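You operate a simulated robot arm through the tools that you are given. There is no shell and no other tool.

You run a simulated robot arm. Do the job below in one go: nothing can be reset, and whatever is moved stays where it is left.

Task
Finish winding the blue bobbin at HIGH tension, then press END.
Fine: tension slider to HIGH and roller arm on, winder slider till FULL and left home, arm away again after END. Leave the knob; move no bobbin. Where these are worked on the way, their far stop is far enough and under half their travel is too little: roller arm.

It is judged by the outcome, as a careful person would: the job done as asked, and still so three seconds after it is handed in. It fails if anything else is knocked over, pushed out of place, dropped, spilled or broken.

Robot
A 7-joint arm with a two-finger parallel gripper, fixed in place. Base frame: the origin is at the foot of the arm, x ahead of it, y to its left, z up; the work surface is at about z = 760. Units: mm, rad, N and s.
With the tool pointing down near the work surface it reaches from about 200 to 680 mm from the base axis. Its first joint turns from -1.152 to 1.152 rad. Payload 2.4 kg.
Tool frame: the origin (TCP) lies between the finger pads and is the grasp point; the fingertips stand 30 mm ahead of it; z points along the fingers, y is the line along which they close. Largest opening 94 mm; finger width 28, thickness 10; the body of the gripper, 50 by 96 mm, starts 55 mm behind the TCP.
Orientation is told as [roll, pitch, yaw] about the base's x, y, z axes, in that order, counted from this pose: with the fingers straight down and closing along the base's y, the tool's x points along the base's -x, its y along +y and its z along -z.

Tools
- The arm moves only by the tool send_rows. Its argument "rows" is a list of rows, each a list of 7 numbers: the shift along the tool's x, y, z in mm, then the turn, a rotation vector about the tool's x, y, z in rad, then the closure in counts, from 0 (fully open) to 255 (shut). In form: [[tx, ty, tz, rx, ry, rz, grip], ...]. A call has 1 to 20 rows; each row is the pose to reach, as a shift and turn from the pose commanded when the call began, along the tool's axes at that moment. A row lasts 0.2 s, in which the tool goes at most 50 mm and 0.15 rad; a call with a longer step from one row to the next is refused whole, and so is a gripper value outside its range. A pose out of reach is approached as far as the arm can. The call stops where the force on the tool passes 90 N (or 10 N more than at its start, if that is more) or the arm is blocked; 0.2 s more then pass. Each finger travels about 153 mm/s and halts on what it meets, pressing with about 40 N; the grip force reading is that of the motor and also rises with nothing between the fingers. The clock runs only during rows and for 0.2 s after the last one: add rows that repeat a pose to give the fingers time. It gives the time, the measured TCP pose, the force on the tool (base axes), the opening and the grip force at its end, in the units of the frame above (readings bear some noise), with the torque about the TCP (base axes, N m) and any sound that the robot's microphone picked up.
- Cameras (640 x 400 px; columns grow to the right, rows downward): "scene" is fixed at [25.2, 464.8, 1444.5]; the picture's right is [-0.82, -0.57, 0.00], its down [-0.40, 0.57, -0.72] and it looks along [0.41, -0.59, -0.69] (base axes); focal length 318 px, centre (320, 200). "wrist" rides on the gripper at [76, 14, -102] in the tool frame; the picture's right is [-0.18, 0.98, 0.00], its down [-0.75, -0.14, -0.64] and it looks along [-0.63, -0.12, 0.77] (tool axes); focal length 243 px, centre (320, 200). There is no depth. A picture from a camera that has moved, and an enlarged one, comes with that camera's place and axes in the base frame and with its lens. The place of the scene camera against the robot may be out by one fixed shift of up to 25 mm in any direction.
- grab_frame(camera): a new picture of that camera. No time passes.
- enlarge(camera, box): a new picture of the part [left, top, right, bottom] of that camera's present view, enlarged. No time passes.
- hand_in(): hands the job in; it is judged then, once.

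Places have to be worked out from the pictures, the camera data and where the tool is seen. Open the gripper and draw the arm clear of the work before you hand the job in, unless the task says otherwise.

The tools are called after "Emit:" as name(argument=value, ...) on one line, values as JSON. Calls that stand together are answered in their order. send_rows: Moves the arm, as the interface text tells. Its arguments: {"type":"object","properties":{"rows":{"type":"array","items":{"type":"array","items":{"type":"number"}}}},"required":["rows"]} The other tools are called the same way: grab_frame (camera) takes a picture; enlarge (camera, box) takes an enlarged picture of a part of a camera's view; hand_in () hands the job in.

At the start:

```text
clock: 0.0
position: [300.0, 150.3, 1113.4]
tcp_rot: [0.001, -0.001, 0.001]
ft_force: [0.5, -0.3, -0.6]
moment: [-0.03, 0.02, 0.05]
width: 93.8
grasp_force: 0.0
```

scene: 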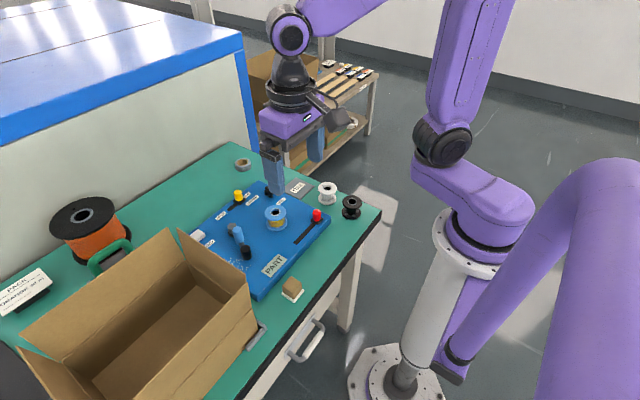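
wrist: 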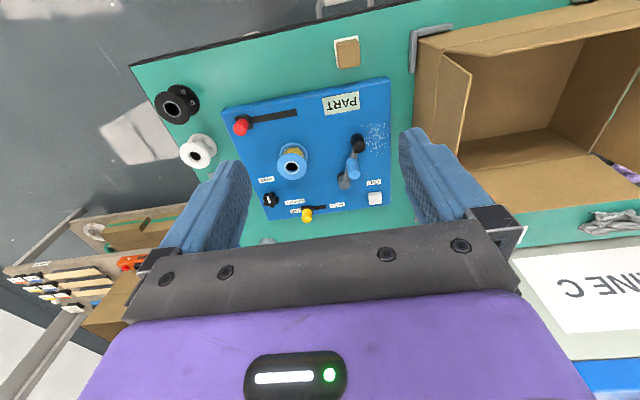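

The panel shows a red slider, a yellow slider, a blue bobbin on a spindle, a roller arm, a knob and a white button. I'll enlarge both views to read the labels.

Emit:
enlarge(camera="scene", box=[180, 170, 340, 300])

Emit:
enlarge(camera="wrist", box=[210, 70, 410, 230])

```text
3.08 times, centred on (260, 235) of scene
camera zoom: at [25.2, 464.8, 1444.5], right [-0.82, -0.57, 0.0], down [-0.4, 0.57, -0.72], along [0.41, -0.59, -0.69], focal length 979 px, centre (505, 92)
```

zoom: 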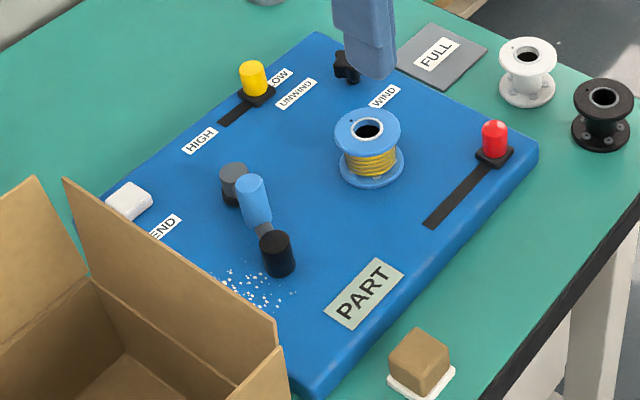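

```text
2.50 times, centred on (310, 150) of wrist
camera zoom: at [222.7, 164.7, 1216.4], right [0.18, 0.98, 0.0], down [0.75, -0.14, 0.64], along [0.63, -0.12, -0.77], focal length 606 px, centre (345, 325)
```

zoom: 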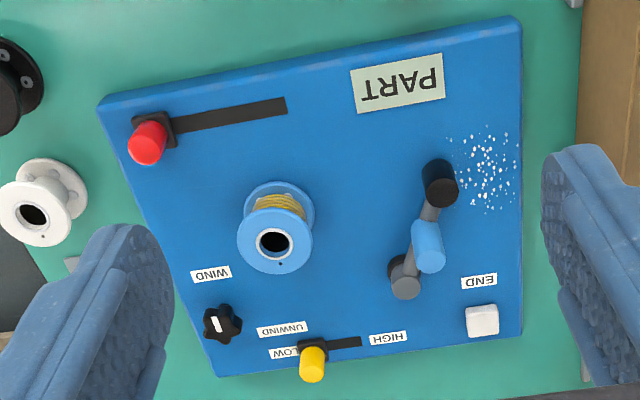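

The panel's edges run along the base axes: x about 340–612, y about -33 to 256. I estimate these positions:
- Yellow tension slider: about (594, 65), slot running to +y
- Red winder slider: about (368, 6), slot running to +y
- Roller arm: pivot about (525, 158), roller about (439, 193)
- END: about (580, 220)

I'll close the gripper, move above the -y side of the yellow slider and look again.

Emit:
send_rows(rows=[[-32, -12, 22, 0, 0, 0, 255], [-64, -24, 44, 0, 0, 0, 255], [-96, -36, 66, 0, 0, 0, 255], [-128, -48, 88, 0, 0, 0, 255], [-160, -60, 110, 0, 0, 0, 255], [-192, -72, 132, 0, 0, 0, 255], [-224, -84, 154, 0, 0, 0, 255], [-256, -96, 176, 0, 0, 0, 255], [-284, -108, 195, 0, 0, 0, 255], [-284, -108, 195, 0, 0, 0, 255]])

Emit:
grab_frame(camera="wrist")

Emit:
enlarge(camera="scene", box=[180, 170, 340, 300])

```text
clock: 2.2
position: [583.3, 40.1, 919.2]
tcp_rot: [-0.003, 0.0, 0.001]
ft_force: [0.4, -0.2, 0.0]
moment: [-0.01, 0.0, 0.01]
width: 0.0
grasp_force: 33.3
```

```text
taken
camera wrist: at [507.1, 54.9, 1022.4], right [0.18, 0.98, 0.0], down [0.75, -0.14, 0.64], along [0.63, -0.12, -0.77], focal length 243 px, centre (320, 200)
```

wrist: 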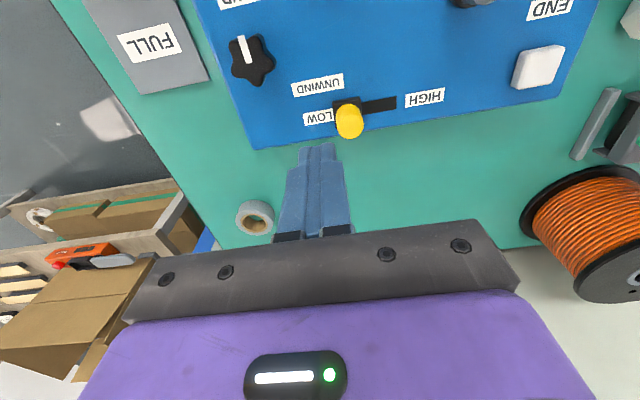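

```text
3.08 times, centred on (260, 235) of scene
camera zoom: at [25.2, 464.8, 1444.5], right [-0.82, -0.57, 0.0], down [-0.4, 0.57, -0.72], along [0.41, -0.59, -0.69], focal length 979 px, centre (505, 92)
```

zoom: 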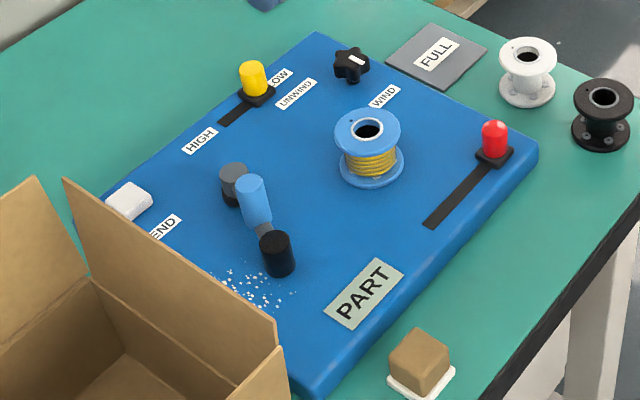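

The knob points to WIND, so it stays alone. The yellow cap is at about (590, 65) with its top near z 830. I'll lower the closed fingertips on its -y side to about z 808.

Emit:
send_rows(rows=[[-7, -10, 20, 0, 0, 0, 255], [-7, -10, 45, 0, 0, 0, 255], [-7, -10, 65, 0, 0, 0, 255], [-7, -10, 81, 0, 0, 0, 255], [-7, -10, 81, 0, 0, 0, 255]])

Emit:
enlarge(camera="wrist", box=[210, 50, 450, 200])

Emit:
enlarge(camera="scene", box=[200, 160, 300, 240])

```text
clock: 3.4
position: [591.3, 31.7, 834.6]
tcp_rot: [0.0, -0.002, 0.0]
ft_force: [0.1, 0.7, 1.0]
moment: [0.0, 0.01, -0.01]
width: 0.1
grasp_force: 33.0
```

```text
2.67 times, centred on (330, 125) of wrist
camera zoom: at [514.0, 46.6, 939.2], right [0.18, 0.98, 0.0], down [0.75, -0.14, 0.64], along [0.63, -0.12, -0.77], focal length 647 px, centre (293, 400)
```

zoom: 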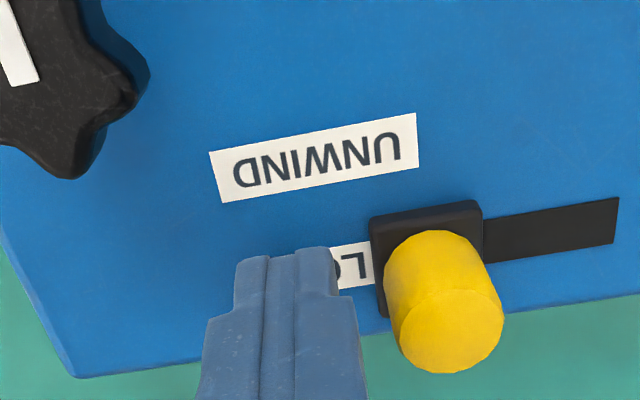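

```text
5.00 times, centred on (250, 200) of scene
camera zoom: at [25.2, 464.8, 1444.5], right [-0.82, -0.57, 0.0], down [-0.4, 0.57, -0.72], along [0.41, -0.59, -0.69], focal length 1590 px, centre (670, 200)
```

zoom: 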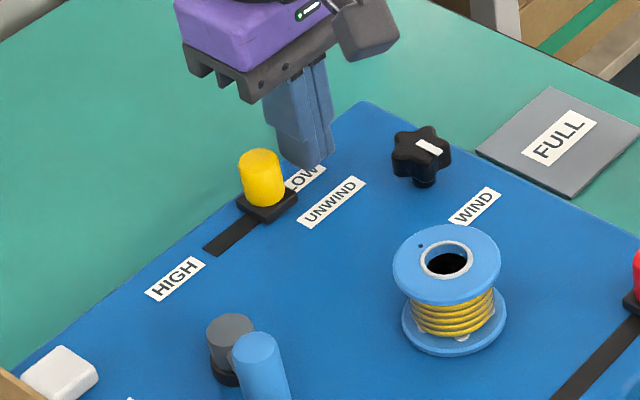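

The fingertips sit beside the cap at about mid-height with clearance, so I push toward +y to the HIGH end stop.

Emit:
send_rows(rows=[[-1, 8, 1, 0, 0, 0, 255], [-1, 14, 1, 0, 0, 0, 255], [-1, 20, 1, 0, 0, 0, 255], [-1, 26, 1, 0, 0, 0, 255], [-1, 32, 1, 0, 0, 0, 255], [-1, 38, 1, 0, 0, 0, 255], [-1, 43, 1, 0, 0, 0, 255], [-1, 48, 1, 0, 0, 0, 255], [-1, 52, 1, 0, 0, 0, 255]])

Emit:
enlarge(camera="wrist", box=[210, 50, 450, 200])

Emit:
enlarge(camera="scene", box=[200, 160, 300, 240])

```text
clock: 5.4
position: [590.6, 83.7, 834.7]
tcp_rot: [-0.001, 0.0, -0.003]
ft_force: [-0.7, -3.4, -1.7]
moment: [-0.07, -0.01, -0.02]
width: 0.0
grasp_force: 33.2
```

```text
2.67 times, centred on (330, 125) of wrist
camera zoom: at [514.6, 98.4, 939.2], right [0.19, 0.98, 0.0], down [0.75, -0.14, 0.64], along [0.63, -0.12, -0.77], focal length 647 px, centre (293, 400)
```

zoom: 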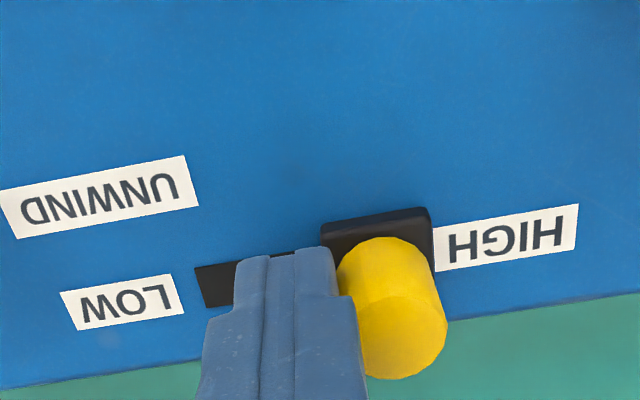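

```text
5.00 times, centred on (250, 200) of scene
camera zoom: at [25.2, 464.7, 1444.5], right [-0.82, -0.57, 0.0], down [-0.4, 0.57, -0.72], along [0.41, -0.59, -0.69], focal length 1590 px, centre (670, 200)
```

zoom: 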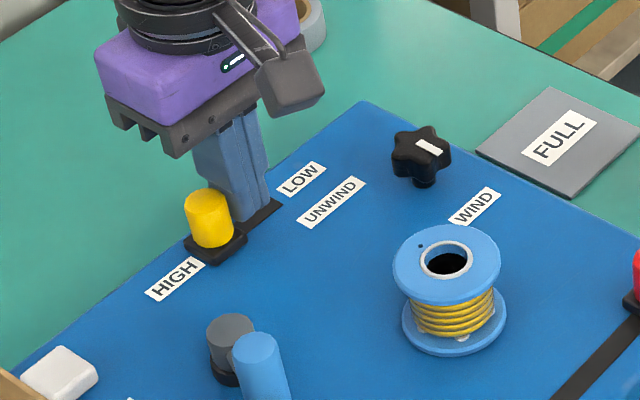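

The slider's plate is now at the HIGH label with only 3.4 N of reaction, so I push a little further to confirm the end stop.

Emit:
send_rows(rows=[[0, 3, 0, 0, 0, 0, 255], [0, 6, 0, 0, 0, 0, 255], [0, 9, 0, 0, 0, 0, 255], [0, 11, 0, 0, 0, 0, 255]])

Emit:
enlarge(camera="wrist", box=[210, 50, 450, 200])

```text
clock: 6.4
position: [592.1, 84.4, 835.8]
tcp_rot: [-0.005, 0.007, -0.014]
ft_force: [-13.2, -40.7, 14.8]
moment: [-0.52, 0.21, -0.02]
width: 0.0
grasp_force: 32.8
```

```text
2.67 times, centred on (330, 125) of wrist
camera zoom: at [515.4, 100.4, 939.3], right [0.2, 0.98, -0.01], down [0.75, -0.15, 0.64], along [0.63, -0.13, -0.77], focal length 647 px, centre (293, 400)
```

zoom: 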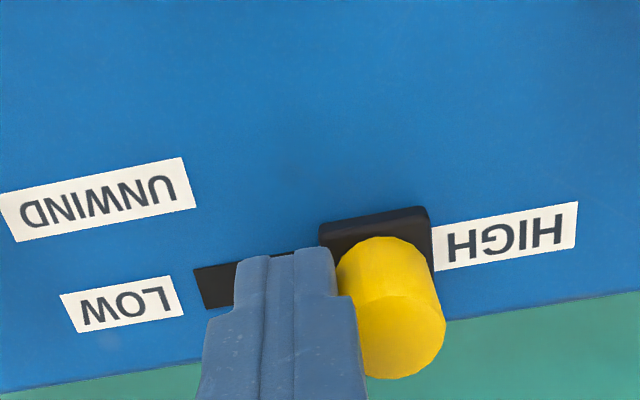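

Tension is hard against its HIGH stop (40 N reaction). I back off, rise and go above the +y side of the roller arm for a closer look.

Emit:
send_rows(rows=[[0, -12, 0, 0, 0, 0, 255], [0, -24, -5, 0, 0, 0, 255], [0, -24, -45, 0, 0, 0, 255], [0, -24, -90, 0, 0, 0, 255], [20, 15, -115, 0, 0, 0, 255], [50, 50, -115, 0, 0, 0, 255], [80, 85, -115, 0, 0, 0, 255], [110, 120, -115, 0, 0, 0, 255], [110, 120, -115, 0, 0, 0, 255]])

Emit:
grab_frame(camera="wrist")

Emit:
enlarge(camera="scene", box=[160, 160, 340, 300])

```text
refused: row 5 steps farther than a row can; nothing moved
```

```text
taken
camera wrist: at [515.4, 100.4, 939.3], right [0.2, 0.98, -0.01], down [0.75, -0.15, 0.64], along [0.63, -0.13, -0.77], focal length 243 px, centre (320, 200)
```

wrist: 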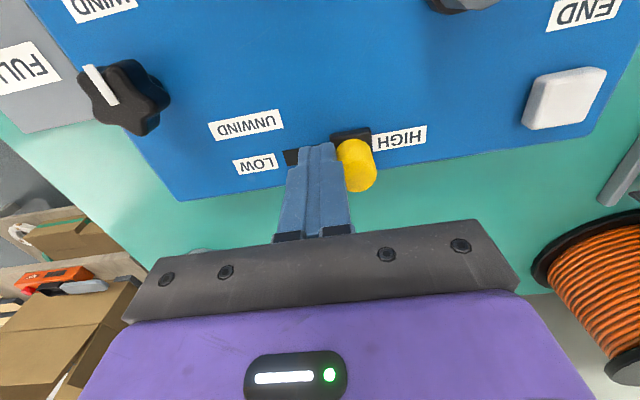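

```text
2.86 times, centred on (250, 230) of scene
camera zoom: at [24.6, 463.8, 1444.8], right [-0.82, -0.57, 0.0], down [-0.4, 0.57, -0.72], along [0.41, -0.59, -0.69], focal length 909 px, centre (520, 114)
```

zoom: 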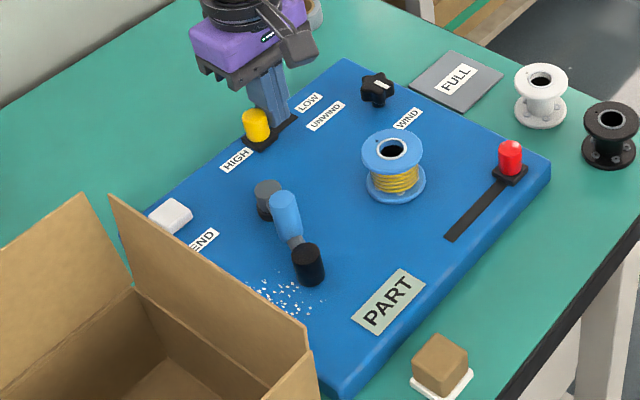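

That call was refused because one step was too long. I resend the same path with shorter steps.

Emit:
send_rows(rows=[[0, -12, 0, 0, 0, 0, 255], [0, -24, -5, 0, 0, 0, 255], [0, -24, -45, 0, 0, 0, 255], [0, -24, -85, 0, 0, 0, 255], [5, -20, -120, 0, 0, 0, 255], [25, 10, -125, 0, 0, 0, 255], [50, 40, -125, 0, 0, 0, 255], [75, 70, -125, 0, 0, 0, 255], [100, 100, -125, 0, 0, 0, 255], [110, 120, -125, 0, 0, 0, 255], [110, 120, -125, 0, 0, 0, 255]])

Emit:
grab_frame(camera="wrist")

Emit:
enlarge(camera="scene", box=[160, 160, 340, 300])

```text
clock: 8.8
position: [480.5, 216.4, 960.8]
tcp_rot: [0.0, 0.0, 0.001]
ft_force: [-0.4, -0.3, -0.1]
moment: [-0.01, -0.01, -0.01]
width: 0.0
grasp_force: 32.7
```

```text
taken
camera wrist: at [403.6, 230.9, 1065.0], right [0.18, 0.98, 0.0], down [0.75, -0.14, 0.64], along [0.63, -0.12, -0.77], focal length 243 px, centre (320, 200)
```

wrist: 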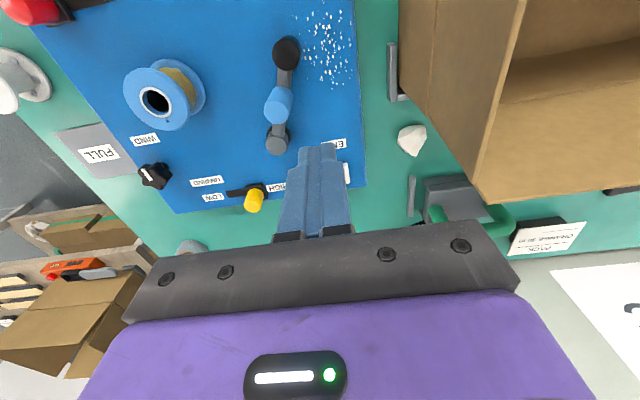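

```text
2.86 times, centred on (250, 230) of scene
camera zoom: at [25.1, 464.8, 1444.5], right [-0.82, -0.57, 0.0], down [-0.4, 0.57, -0.72], along [0.41, -0.59, -0.69], focal length 909 px, centre (520, 114)
```

zoom: 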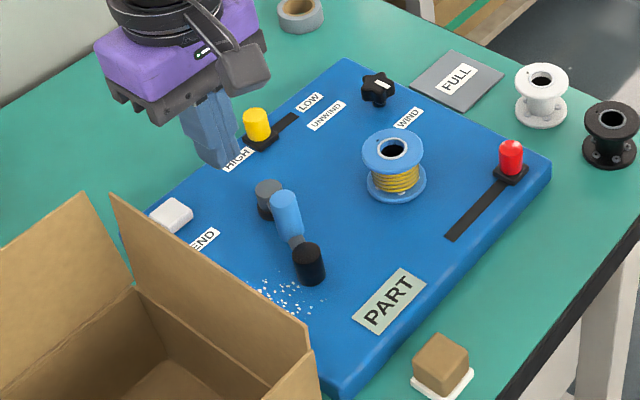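

The arm is clear and the tension slider stays at HIGH. I enlarge the roller arm region.

Emit:
enlarge(camera="wrist", box=[120, 10, 420, 200])

```text
2.11 times, centred on (270, 105) of wrist
camera zoom: at [403.6, 230.9, 1065.0], right [0.18, 0.98, 0.0], down [0.75, -0.14, 0.64], along [0.63, -0.12, -0.77], focal length 511 px, centre (425, 400)
```

zoom: 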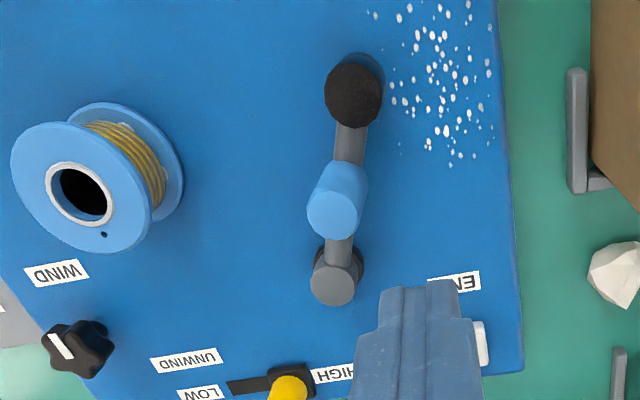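

I place the pivot at about (523, 158), the handle peg at about (475, 177) with its top near z 840, and the roller at about (438, 194). The bobbin is at about (449, 70), so the arm swings in -y. I'll lower the closed fingers on the +y side of the peg to about z 815.

Emit:
send_rows(rows=[[4, 0, 30, 0, 0, 0, 255], [4, 0, 60, 0, 0, 0, 255], [4, 0, 90, 0, 0, 0, 255], [4, 0, 110, 0, 0, 0, 255], [4, 0, 117, 0, 0, 0, 255], [4, 0, 117, 0, 0, 0, 255]])

Emit:
grab_frame(camera="wrist")

Emit:
enlarge(camera="scene", box=[190, 190, 310, 280])

```text
clock: 10.2
position: [476.3, 215.5, 841.9]
tcp_rot: [0.0, 0.0, 0.0]
ft_force: [0.5, 0.5, -0.3]
moment: [-0.01, 0.03, 0.02]
width: 0.0
grasp_force: 32.6
```

```text
taken
camera wrist: at [399.2, 229.7, 947.6], right [0.18, 0.98, 0.0], down [0.75, -0.14, 0.64], along [0.63, -0.12, -0.77], focal length 243 px, centre (320, 200)
```

wrist: 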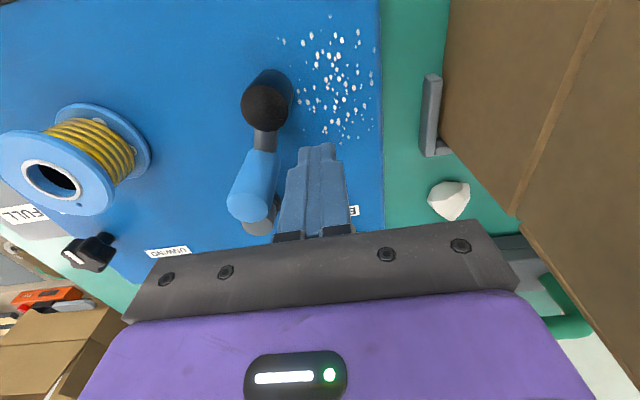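

```text
4.44 times, centred on (250, 235) of scene
camera zoom: at [25.2, 464.8, 1444.5], right [-0.82, -0.57, 0.0], down [-0.4, 0.57, -0.72], along [0.41, -0.59, -0.69], focal length 1414 px, centre (631, 44)
```

zoom: 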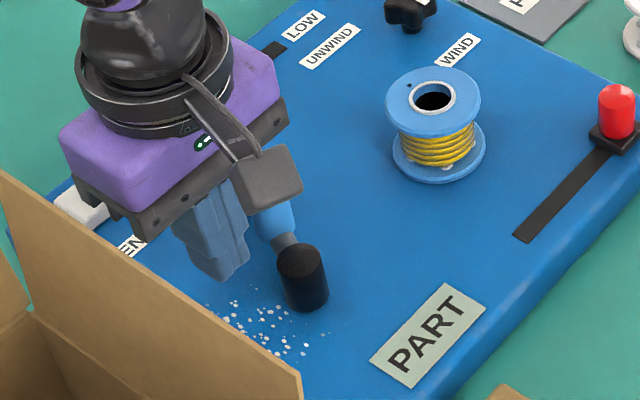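

The fingertips are right beside the peg with about 40 mm of overlap (peg top about z 852). I push it in -y most of the way, then check.

Emit:
send_rows(rows=[[0, -8, 0, 0, 0, 0, 255], [0, -15, 0, 0, 0, 0, 255], [0, -22, 0, 0, 0, 0, 255], [0, -29, 0, 0, 0, 0, 255], [0, -36, 0, 0, 0, 0, 255], [0, -43, 0, 0, 0, 0, 255], [0, -50, 0, 0, 0, 0, 255]])

Emit:
grab_frame(camera="wrist")

Emit:
enlarge(camera="scene", box=[190, 190, 310, 280])

```text
clock: 11.8
position: [477.8, 165.8, 843.0]
tcp_rot: [0.001, -0.001, 0.001]
ft_force: [0.2, 1.4, -0.6]
moment: [-0.01, -0.03, 0.01]
width: 0.2
grasp_force: 32.6
```

```text
taken
camera wrist: at [400.4, 179.2, 947.7], right [0.18, 0.98, 0.0], down [0.75, -0.14, 0.64], along [0.63, -0.12, -0.77], focal length 243 px, centre (320, 200)
```

wrist: 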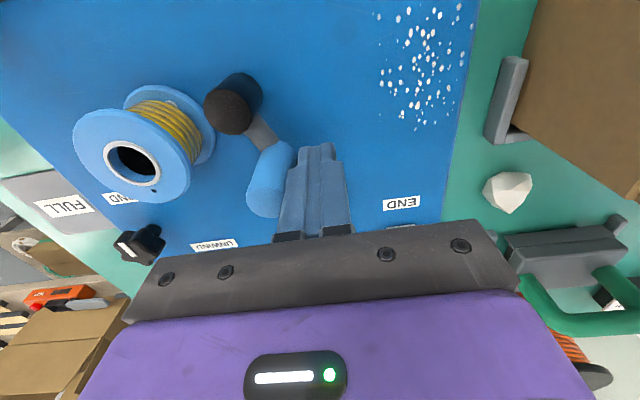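

```text
4.44 times, centred on (250, 235) of scene
camera zoom: at [25.2, 464.8, 1444.5], right [-0.82, -0.57, 0.0], down [-0.4, 0.57, -0.72], along [0.41, -0.59, -0.69], focal length 1414 px, centre (631, 44)
```

zoom: 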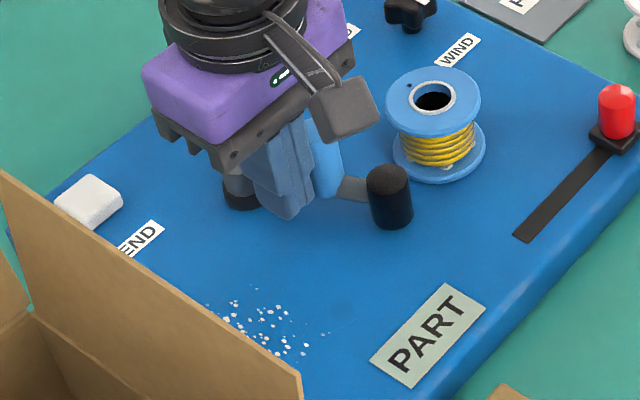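

The arm swings freely and the roller is nearly at the bobbin. I continue in small steps and watch the force.

Emit:
send_rows(rows=[[0, -3, 0, 0, 0, 0, 255], [0, -6, 0, 0, 0, 0, 255], [0, -9, 0, 0, 0, 0, 255]])

Emit:
enlarge(camera="wrist", box=[60, 40, 380, 240])

Emit:
enlarge(camera="scene", box=[190, 190, 310, 280])

```text
clock: 12.6
position: [476.8, 158.9, 843.2]
tcp_rot: [0.003, -0.002, 0.004]
ft_force: [0.3, 12.0, -2.2]
moment: [0.37, 0.03, 0.18]
width: 0.1
grasp_force: 33.2
```

```text
2.00 times, centred on (220, 140) of wrist
camera zoom: at [400.0, 172.3, 947.5], right [0.18, 0.98, 0.0], down [0.75, -0.14, 0.64], along [0.63, -0.12, -0.77], focal length 485 px, centre (520, 320)
```

zoom: 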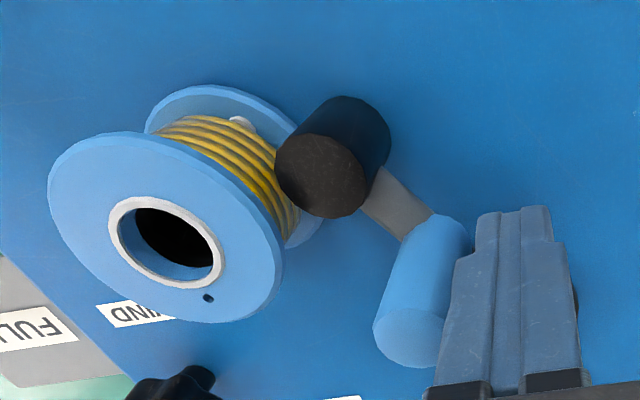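

```text
4.44 times, centred on (250, 235) of scene
camera zoom: at [25.2, 465.1, 1444.4], right [-0.82, -0.57, 0.0], down [-0.4, 0.57, -0.72], along [0.41, -0.59, -0.69], focal length 1414 px, centre (631, 44)
```

zoom: 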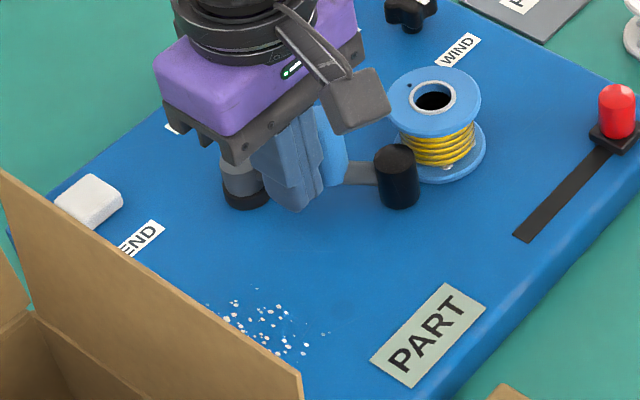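

The roller touches the winding and the force has risen to 12 N. I give it a slight further nudge to confirm that this is the stop.

Emit:
send_rows(rows=[[0, -2, 0, 0, 0, 0, 255], [0, -4, 0, 0, 0, 0, 255]])

Emit:
enlarge(camera="wrist", box=[60, 40, 380, 240])

```text
clock: 13.2
position: [477.2, 158.6, 843.8]
tcp_rot: [0.001, -0.002, 0.008]
ft_force: [-1.3, 33.2, -2.0]
moment: [1.04, 0.06, 0.41]
width: 0.1
grasp_force: 32.8
```

```text
2.00 times, centred on (220, 140) of wrist
camera zoom: at [399.3, 171.1, 947.7], right [0.18, 0.98, 0.0], down [0.75, -0.14, 0.64], along [0.64, -0.11, -0.76], focal length 485 px, centre (520, 320)
```

zoom: 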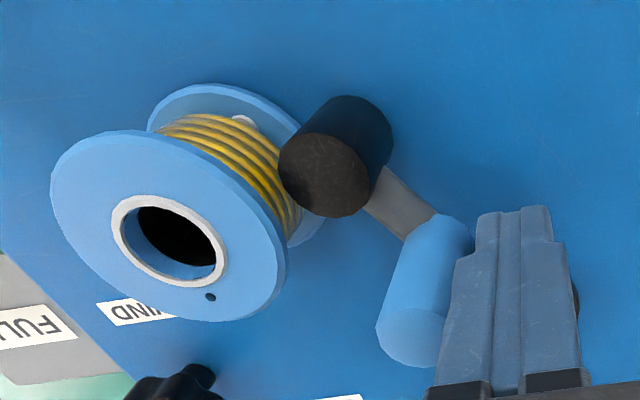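

The arm is at its hard stop: 33 N with no further motion, and the bobbin is not displaced. I back off, rise and travel above the red winder slider, opening the fingers partway.

Emit:
send_rows(rows=[[0, 10, 0, 0, 0, 0, 255], [0, 22, 0, 0, 0, 0, 255], [0, 22, -40, 0, 0, 0, 255], [0, 22, -80, 0, 0, 0, 255], [0, 22, -115, 0, 0, 0, 255], [20, -10, -117, 0, 0, 0, 150], [42, -42, -117, 0, 0, 0, 150], [64, -74, -117, 0, 0, 0, 150], [86, -106, -117, 0, 0, 0, 150], [104, -136, -117, 0, 0, 0, 150], [108, -146, -117, 0, 0, 0, 150], [108, -146, -117, 0, 0, 0, 150]])

Emit:
grab_frame(camera="wrist")

Emit:
enlarge(camera="scene", box=[180, 170, 360, 290])

```text
clock: 15.8
position: [369.2, 5.6, 961.3]
tcp_rot: [0.0, -0.001, -0.001]
ft_force: [-0.1, -0.5, -0.1]
moment: [0.0, 0.02, -0.03]
width: 38.8
grasp_force: 0.0
```

```text
taken
camera wrist: at [292.1, 19.6, 1065.1], right [0.18, 0.98, 0.0], down [0.75, -0.14, 0.64], along [0.63, -0.12, -0.77], focal length 243 px, centre (320, 200)
```

wrist: 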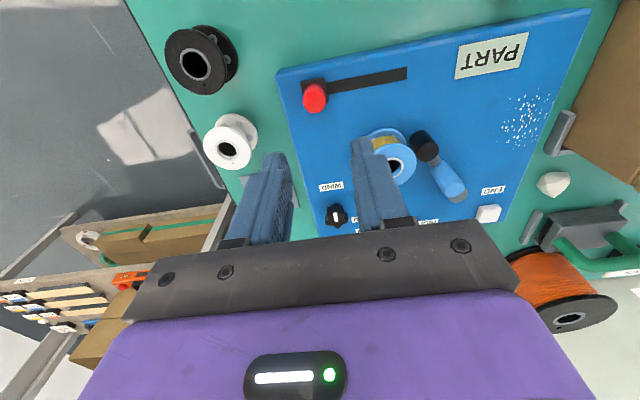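

```text
3.33 times, centred on (270, 230) of scene
camera zoom: at [25.2, 464.7, 1444.5], right [-0.82, -0.57, 0.0], down [-0.4, 0.57, -0.72], along [0.41, -0.59, -0.69], focal length 1060 px, centre (487, 100)
```

zoom: 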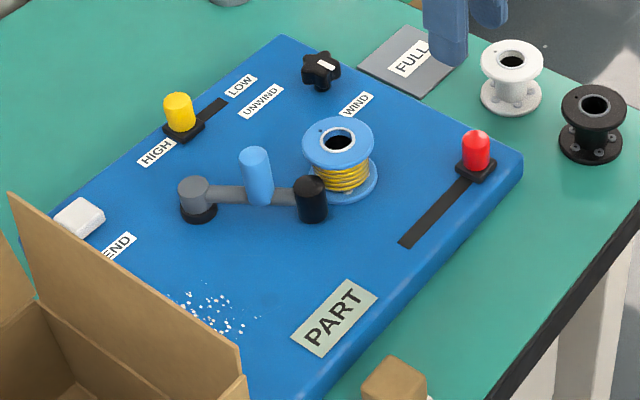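

The roller arm stays on. The red cap is at about (364, 3), at its -y home end. I lower the half-open fingers so that they straddle it.

Emit:
send_rows(rows=[[5, -3, 30, 0, 0, 0, 150], [5, -3, 60, 0, 0, 0, 150], [5, -3, 90, 0, 0, 0, 150], [5, -3, 90, 0, 0, 0, 150]])

Emit:
grab_frame(camera="wrist")

Emit:
enlarge(camera="scene", box=[240, 170, 360, 270])

```text
clock: 16.8
position: [365.0, 4.3, 869.7]
tcp_rot: [0.001, 0.0, -0.001]
ft_force: [0.2, -0.2, -0.1]
moment: [0.0, 0.01, -0.03]
width: 38.7
grasp_force: 0.1
```

```text
taken
camera wrist: at [288.5, 18.7, 973.5], right [0.18, 0.98, 0.0], down [0.75, -0.14, 0.64], along [0.63, -0.12, -0.77], focal length 243 px, centre (320, 200)
```

wrist: 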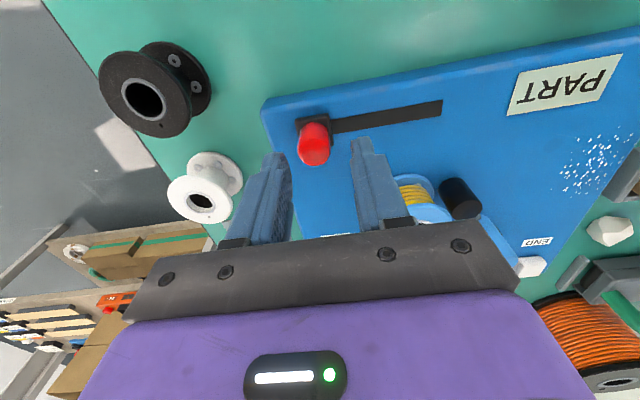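

```text
4.00 times, centred on (300, 220) of scene
camera zoom: at [25.2, 464.8, 1444.5], right [-0.82, -0.57, 0.0], down [-0.4, 0.57, -0.72], along [0.41, -0.59, -0.69], focal length 1272 px, centre (400, 120)
```

zoom: 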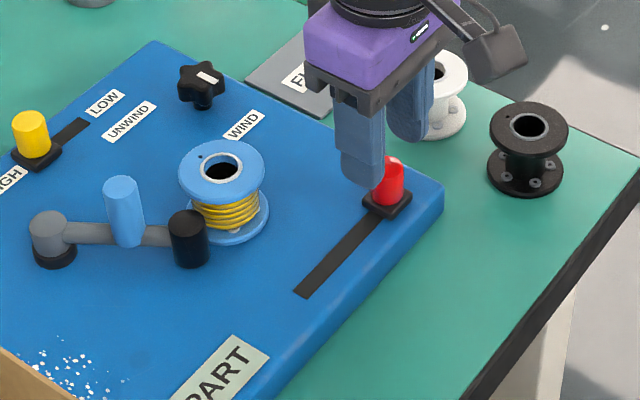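

The red cap is centred at about (361, 1). I shift slightly and descend until the fingertips are at about z 808.

Emit:
send_rows(rows=[[3, -3, 8, 0, 0, 0, 150], [3, -3, 20, 0, 0, 0, 150], [3, -3, 31, 0, 0, 0, 150], [3, -3, 31, 0, 0, 0, 150]])

Emit:
enlarge(camera="wrist", box=[210, 90, 450, 240])

Emit:
enlarge(camera="scene", box=[240, 170, 360, 270])

```text
clock: 17.8
position: [362.7, 0.5, 838.1]
tcp_rot: [-0.001, 0.001, 0.0]
ft_force: [0.3, 0.5, -0.8]
moment: [0.01, -0.02, 0.0]
width: 38.8
grasp_force: 0.0
```

```text
2.67 times, centred on (330, 165) of wrist
camera zoom: at [285.4, 15.2, 942.9], right [0.18, 0.98, 0.0], down [0.75, -0.14, 0.64], along [0.63, -0.12, -0.77], focal length 647 px, centre (293, 293)
```

zoom: 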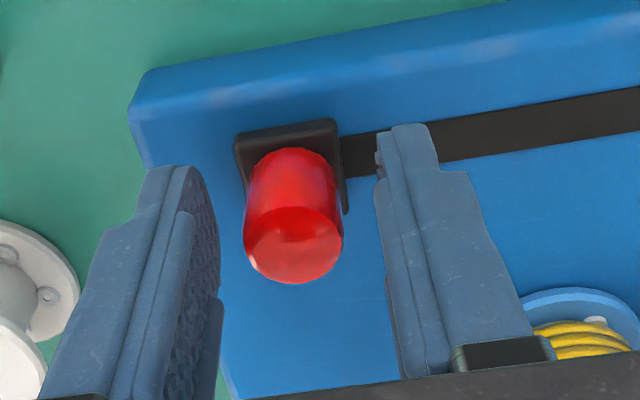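

```text
4.00 times, centred on (300, 220) of scene
camera zoom: at [25.2, 464.8, 1444.5], right [-0.82, -0.57, 0.0], down [-0.4, 0.57, -0.72], along [0.41, -0.59, -0.69], focal length 1272 px, centre (400, 120)
```

zoom: 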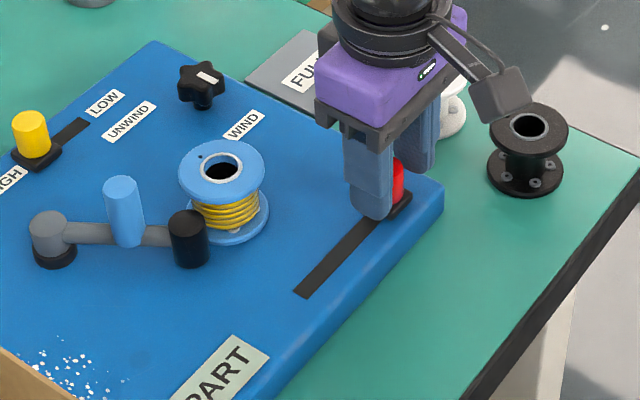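

The fingers straddle the red cap cleanly. I push it slowly along its slot toward +y and watch the force, the sound and the bobbin.

Emit:
send_rows(rows=[[0, 8, 0, 0, 0, 0, 150], [0, 16, 0, 0, 0, 0, 150], [0, 24, 0, 0, 0, 0, 150], [0, 32, 0, 0, 0, 0, 150], [0, 40, 0, 0, 0, 0, 150], [0, 48, 0, 0, 0, 0, 150]])

Emit:
enlarge(camera="wrist", box=[210, 90, 450, 240])

Emit:
enlarge(camera="scene", box=[240, 170, 360, 270])

```text
clock: 19.2
position: [360.7, 48.5, 839.0]
tcp_rot: [-0.001, 0.0, 0.002]
ft_force: [0.1, -0.8, 0.3]
moment: [0.02, 0.03, -0.03]
width: 38.8
grasp_force: 0.7
```

```text
2.67 times, centred on (330, 165) of wrist
camera zoom: at [284.6, 63.2, 943.7], right [0.18, 0.98, 0.0], down [0.75, -0.14, 0.64], along [0.63, -0.12, -0.77], focal length 647 px, centre (293, 293)
```

zoom: 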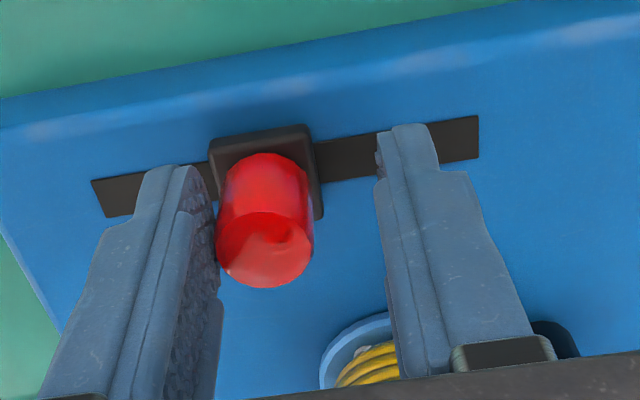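

```text
4.00 times, centred on (300, 220) of scene
camera zoom: at [25.2, 464.8, 1444.5], right [-0.82, -0.57, 0.0], down [-0.4, 0.57, -0.72], along [0.41, -0.59, -0.69], focal length 1272 px, centre (400, 120)
```

zoom: 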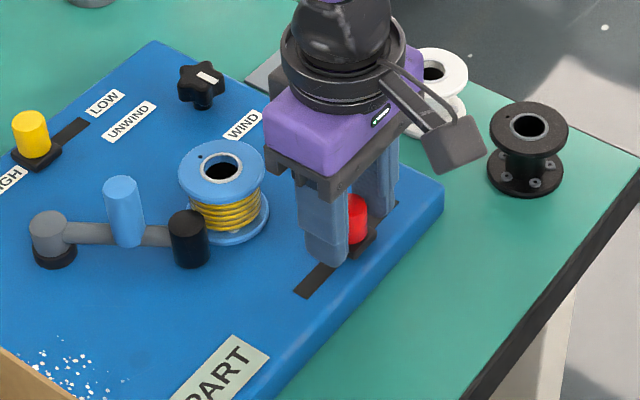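

The slider moves freely with under 1 N of drag. I continue to the far stop.

Emit:
send_rows(rows=[[0, 8, 0, 0, 0, 0, 150], [0, 16, 0, 0, 0, 0, 150], [0, 24, 0, 0, 0, 0, 150], [0, 32, 0, 0, 0, 0, 150], [0, 39, 0, 0, 0, 0, 150], [0, 43, 0, 0, 0, 0, 150], [0, 47, 0, 0, 0, 0, 150]])

Emit:
enlarge(camera="wrist", box=[210, 90, 450, 240])

Emit:
enlarge(camera="scene", box=[240, 170, 360, 270])

```text
clock: 20.8
position: [361.9, 94.7, 838.9]
tcp_rot: [-0.002, 0.0, 0.0]
ft_force: [0.7, -0.5, -0.3]
moment: [-0.04, 0.01, 0.0]
width: 39.3
grasp_force: 0.3
```

```text
2.67 times, centred on (330, 165) of wrist
camera zoom: at [284.3, 109.6, 944.0], right [0.18, 0.98, 0.0], down [0.75, -0.14, 0.64], along [0.63, -0.12, -0.77], focal length 647 px, centre (293, 293)
```

zoom: 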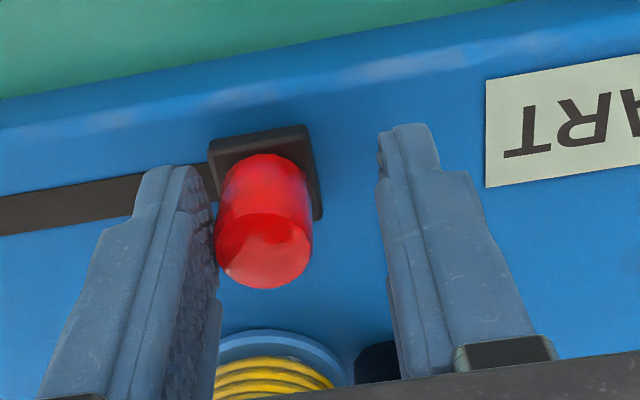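

```text
4.00 times, centred on (300, 220) of scene
camera zoom: at [25.2, 464.7, 1444.5], right [-0.82, -0.57, 0.0], down [-0.4, 0.57, -0.72], along [0.41, -0.59, -0.69], focal length 1272 px, centre (400, 120)
```

zoom: 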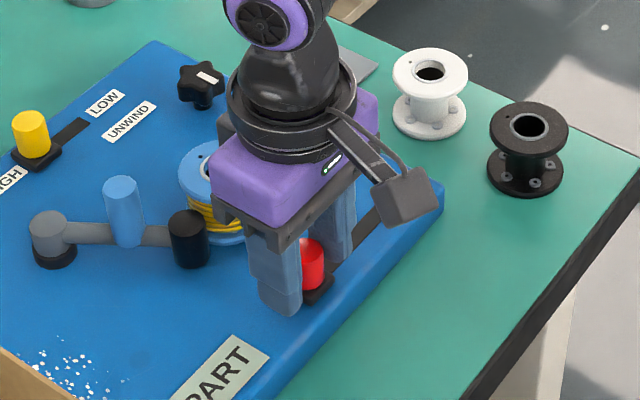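

The plate now covers the slot end. I give a small nudge to confirm the stop.

Emit:
send_rows(rows=[[0, 3, 0, 0, 0, 0, 150], [0, 6, 0, 0, 0, 0, 150]])

Emit:
enlarge(camera="wrist", box=[210, 90, 450, 240])

```text
clock: 21.4
position: [362.9, 100.8, 839.3]
tcp_rot: [-0.001, 0.002, -0.001]
ft_force: [1.7, -9.0, 3.7]
moment: [-0.36, -0.03, -0.06]
width: 44.3
grasp_force: 4.7
```

```text
2.67 times, centred on (330, 165) of wrist
camera zoom: at [284.9, 114.8, 943.3], right [0.19, 0.98, 0.0], down [0.75, -0.14, 0.64], along [0.63, -0.12, -0.77], focal length 647 px, centre (293, 293)
```

zoom: 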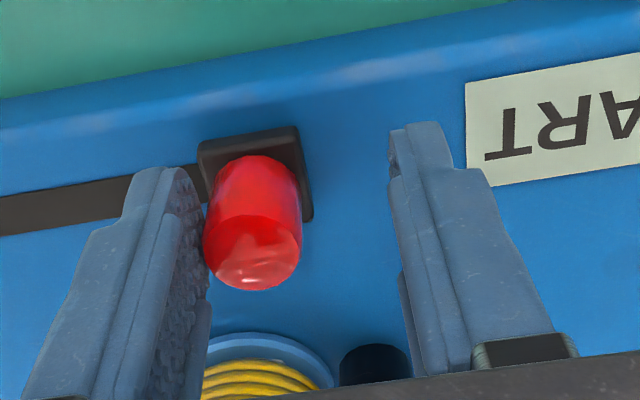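

The far stop is reached. I bring the slider back home and then check the bobbin.

Emit:
send_rows(rows=[[0, -10, 0, 0, 0, 0, 150], [0, -20, 0, 0, 0, 0, 150], [0, -30, 0, 0, 0, 0, 150], [0, -40, 0, 0, 0, 0, 150], [0, -50, 0, 0, 0, 0, 150], [0, -60, 0, 0, 0, 0, 150], [0, -70, 0, 0, 0, 0, 150], [0, -80, 0, 0, 0, 0, 150], [0, -90, 0, 0, 0, 0, 150], [0, -100, 0, 0, 0, 0, 150], [0, -106, 0, 0, 0, 0, 150], [0, -110, 0, 0, 0, 0, 150], [0, -114, 0, 0, 0, 0, 150]])

Emit:
grab_frame(camera="wrist")

Emit:
enlarge(camera="scene", box=[240, 170, 360, 270])

```text
clock: 24.2
position: [360.9, -11.5, 839.0]
tcp_rot: [0.0, 0.003, 0.003]
ft_force: [-0.9, 12.0, 0.4]
moment: [0.4, -0.14, 0.08]
width: 46.1
grasp_force: 6.9
```

```text
taken
camera wrist: at [284.4, 2.1, 943.9], right [0.18, 0.98, 0.0], down [0.75, -0.14, 0.64], along [0.63, -0.12, -0.77], focal length 243 px, centre (320, 200)
```

wrist: 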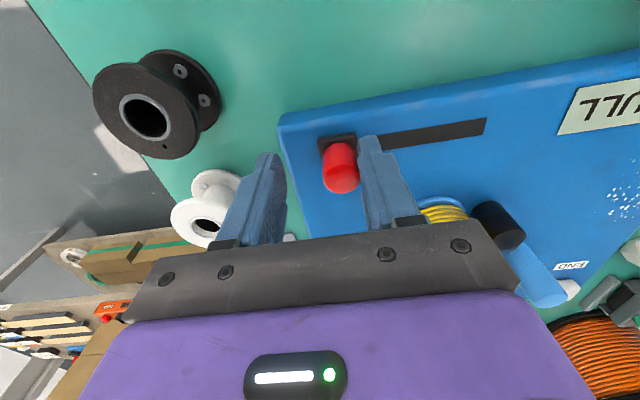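

```text
4.00 times, centred on (300, 220) of scene
camera zoom: at [25.1, 465.1, 1444.4], right [-0.82, -0.57, 0.0], down [-0.4, 0.57, -0.72], along [0.41, -0.59, -0.69], focal length 1272 px, centre (400, 120)
```

zoom: 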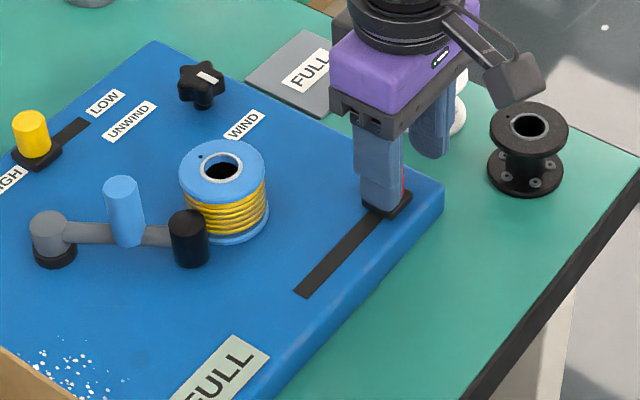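

The plate has changed from PART to FULL, the winding has grown, and the slider is at its home stop (12 N). I centre the fingers around the cap, rise straight up and check.

Emit:
send_rows(rows=[[0, 6, 0, 0, 0, 0, 150], [0, 12, 0, 0, 0, 0, 150], [0, 12, -30, 0, 0, 0, 150], [0, 12, -65, 0, 0, 0, 150], [0, 12, -100, 0, 0, 0, 150], [0, 12, -122, 0, 0, 0, 150], [0, 12, -122, 0, 0, 0, 150]])

Emit:
enlarge(camera="scene", box=[180, 170, 360, 290])

Emit:
enlarge(camera="wrist", box=[250, 10, 550, 200])

```text
clock: 25.8
position: [361.7, 0.4, 961.6]
tcp_rot: [0.0, -0.001, 0.0]
ft_force: [0.1, 0.4, -0.4]
moment: [0.0, 0.02, 0.02]
width: 38.9
grasp_force: 0.1
```

```text
3.33 times, centred on (270, 230) of scene
camera zoom: at [25.2, 464.8, 1444.5], right [-0.82, -0.57, 0.0], down [-0.4, 0.57, -0.72], along [0.41, -0.59, -0.69], focal length 1060 px, centre (487, 100)
```

zoom: 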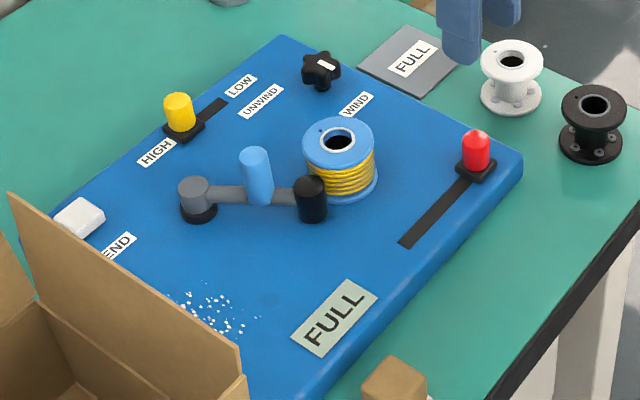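

```text
2.11 times, centred on (400, 105) of wrist
camera zoom: at [284.8, 13.7, 1065.7], right [0.18, 0.98, 0.0], down [0.75, -0.14, 0.64], along [0.63, -0.12, -0.77], focal length 511 px, centre (152, 400)
```

zoom: 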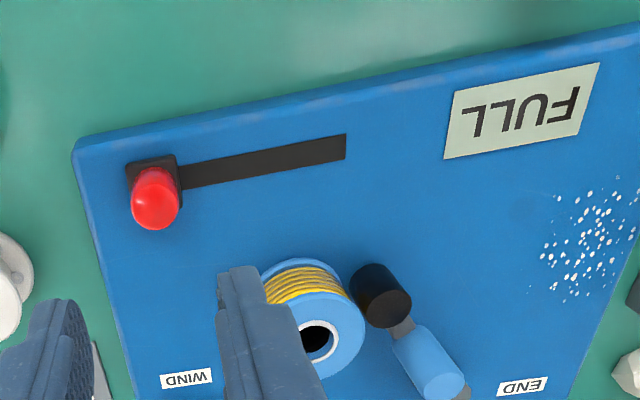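

The display reads FULL, the slider is home, and the tension and arm are in place. I now move with closed fingers above END at about (581, 218).

Emit:
send_rows(rows=[[-27, 27, 0, 0, 0, 0, 255], [-55, 55, 0, 0, 0, 0, 255], [-82, 82, 0, 0, 0, 0, 255], [-110, 109, 0, 0, 0, 0, 255], [-137, 136, 0, 0, 0, 0, 255], [-164, 163, 0, 0, 0, 0, 255], [-192, 190, 0, 0, 0, 0, 255], [-219, 217, 10, 0, 0, 0, 255], [-219, 217, 30, 0, 0, 0, 255], [-219, 217, 30, 0, 0, 0, 255]])

Emit:
grab_frame(camera="wrist")

Emit:
grab_frame(camera="scene")

```text
clock: 28.0
position: [579.2, 217.2, 930.6]
tcp_rot: [0.0, -0.001, 0.001]
ft_force: [-0.3, -0.4, 0.4]
moment: [0.0, -0.02, 0.03]
width: 0.0
grasp_force: 32.6
```

```text
taken
camera wrist: at [502.9, 229.8, 1035.1], right [0.18, 0.98, 0.0], down [0.75, -0.14, 0.64], along [0.63, -0.12, -0.77], focal length 243 px, centre (320, 200)
```

wrist: 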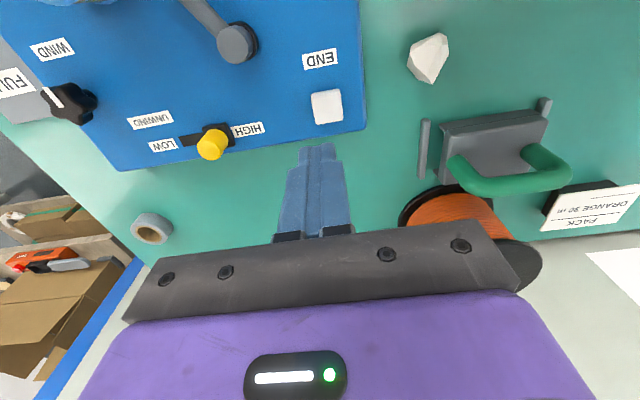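

```text
taken
```

scene: 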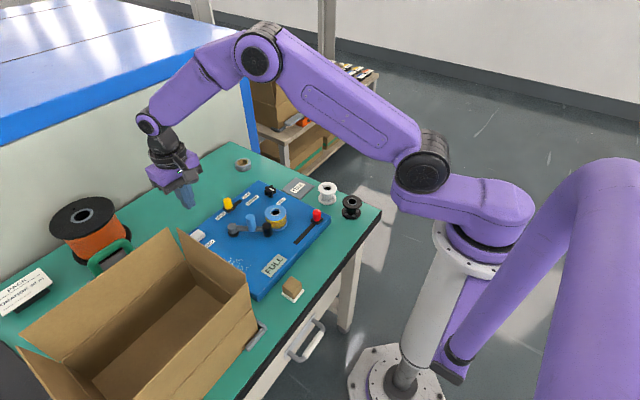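

END's top is at about (581, 220), almost directly under the fingertips. I descend to just above it.

Emit:
send_rows(rows=[[-2, 2, 30, 0, 0, 0, 255], [-2, 2, 60, 0, 0, 0, 255], [-2, 2, 78, 0, 0, 0, 255], [-2, 2, 78, 0, 0, 0, 255]])

Emit:
enlarge(camera="wrist", box=[230, 60, 430, 200])

Emit:
enlarge(camera="scene", box=[130, 180, 290, 280])

```text
clock: 29.0
position: [582.6, 218.2, 852.3]
tcp_rot: [0.0, -0.001, 0.001]
ft_force: [-0.8, 0.5, 0.6]
moment: [-0.02, -0.03, 0.02]
width: 0.0
grasp_force: 32.7
```

```text
2.86 times, centred on (330, 130) of wrist
camera zoom: at [506.7, 232.4, 957.0], right [0.18, 0.98, 0.0], down [0.75, -0.14, 0.64], along [0.63, -0.12, -0.77], focal length 693 px, centre (291, 400)
```

zoom: 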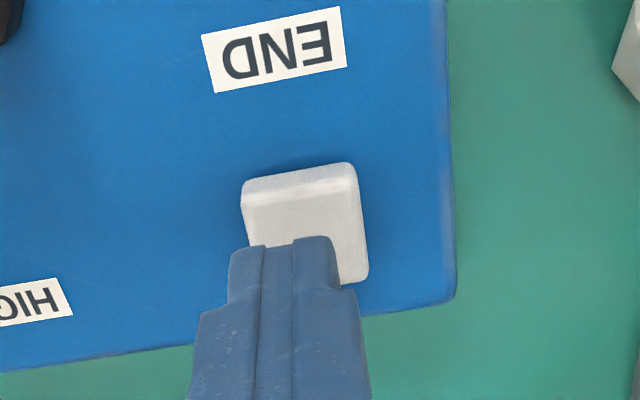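

```text
4.00 times, centred on (210, 230) of scene
camera zoom: at [25.2, 464.8, 1444.5], right [-0.82, -0.57, 0.0], down [-0.4, 0.57, -0.72], along [0.41, -0.59, -0.69], focal length 1272 px, centre (760, 80)
```

zoom: 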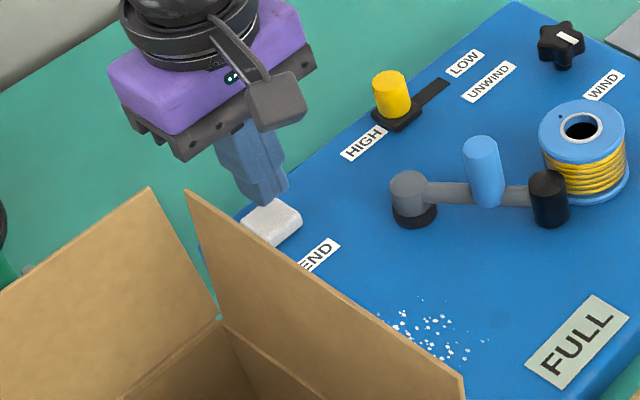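

The fingertips are above the button. I shift 3 mm in +y and press down slowly.

Emit:
send_rows(rows=[[0, 3, 4, 0, 0, 0, 255], [0, 3, 8, 0, 0, 0, 255], [0, 3, 11, 0, 0, 0, 255], [0, 3, 14, 0, 0, 0, 255]])

Emit:
enlarge(camera="wrist", box=[230, 60, 430, 200])

```text
clock: 30.0
position: [583.0, 221.8, 839.4]
tcp_rot: [0.0, -0.001, -0.001]
ft_force: [0.0, 1.2, 0.0]
moment: [0.02, 0.01, 0.0]
width: 0.0
grasp_force: 33.2
```

```text
2.86 times, centred on (330, 130) of wrist
camera zoom: at [505.3, 235.4, 943.3], right [0.18, 0.98, 0.0], down [0.75, -0.14, 0.64], along [0.63, -0.12, -0.77], focal length 693 px, centre (291, 400)
```

zoom: 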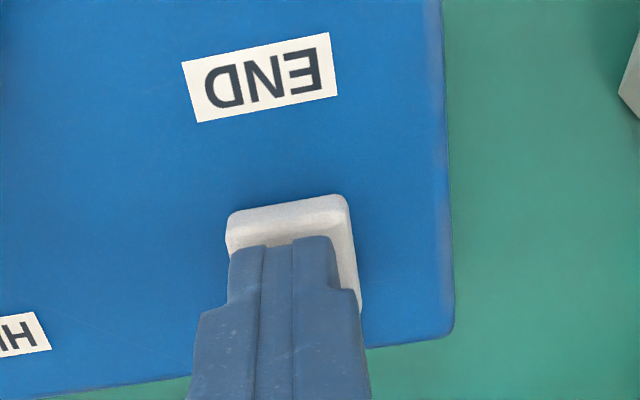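

The fingertips are near z 809 and not touching yet, so I continue down in 2 mm rows.

Emit:
send_rows(rows=[[0, 0, 2, 0, 0, 0, 255], [0, 0, 4, 0, 0, 0, 255], [0, 0, 6, 0, 0, 0, 255], [0, 0, 8, 0, 0, 0, 255]])

Emit:
enlarge(camera="wrist", box=[230, 60, 430, 200])

Emit:
enlarge(camera="scene", box=[130, 180, 290, 280])

```text
clock: 31.0
position: [583.6, 221.5, 830.9]
tcp_rot: [0.0, 0.001, 0.002]
ft_force: [-0.3, -0.7, 1.7]
moment: [0.02, 0.03, 0.01]
width: 0.0
grasp_force: 32.7
```

```text
2.86 times, centred on (330, 130) of wrist
camera zoom: at [506.3, 235.4, 935.6], right [0.18, 0.98, 0.0], down [0.75, -0.14, 0.64], along [0.63, -0.12, -0.77], focal length 693 px, centre (291, 400)
```

zoom: 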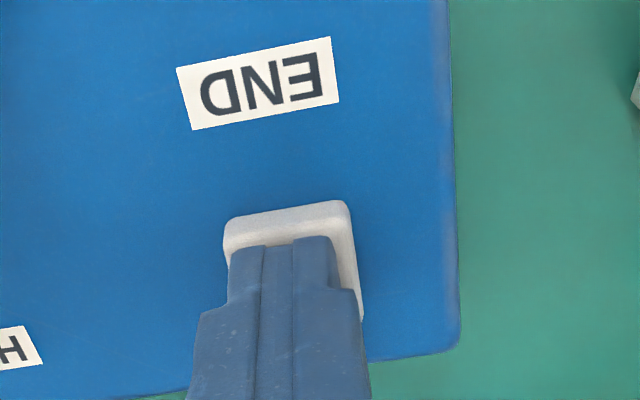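

```text
4.00 times, centred on (210, 230) of scene
camera zoom: at [25.1, 464.7, 1444.5], right [-0.82, -0.57, 0.0], down [-0.4, 0.57, -0.72], along [0.41, -0.59, -0.69], focal length 1272 px, centre (760, 80)
```

zoom: 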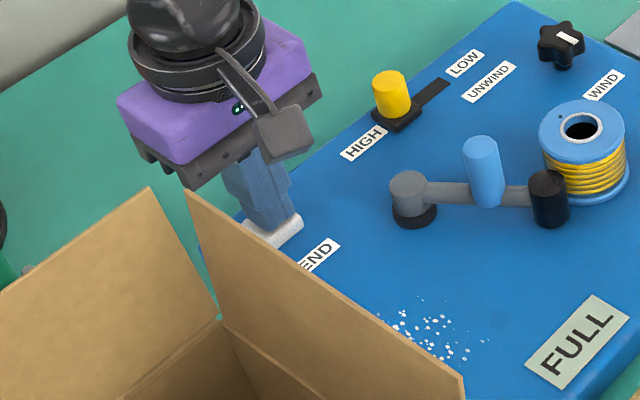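

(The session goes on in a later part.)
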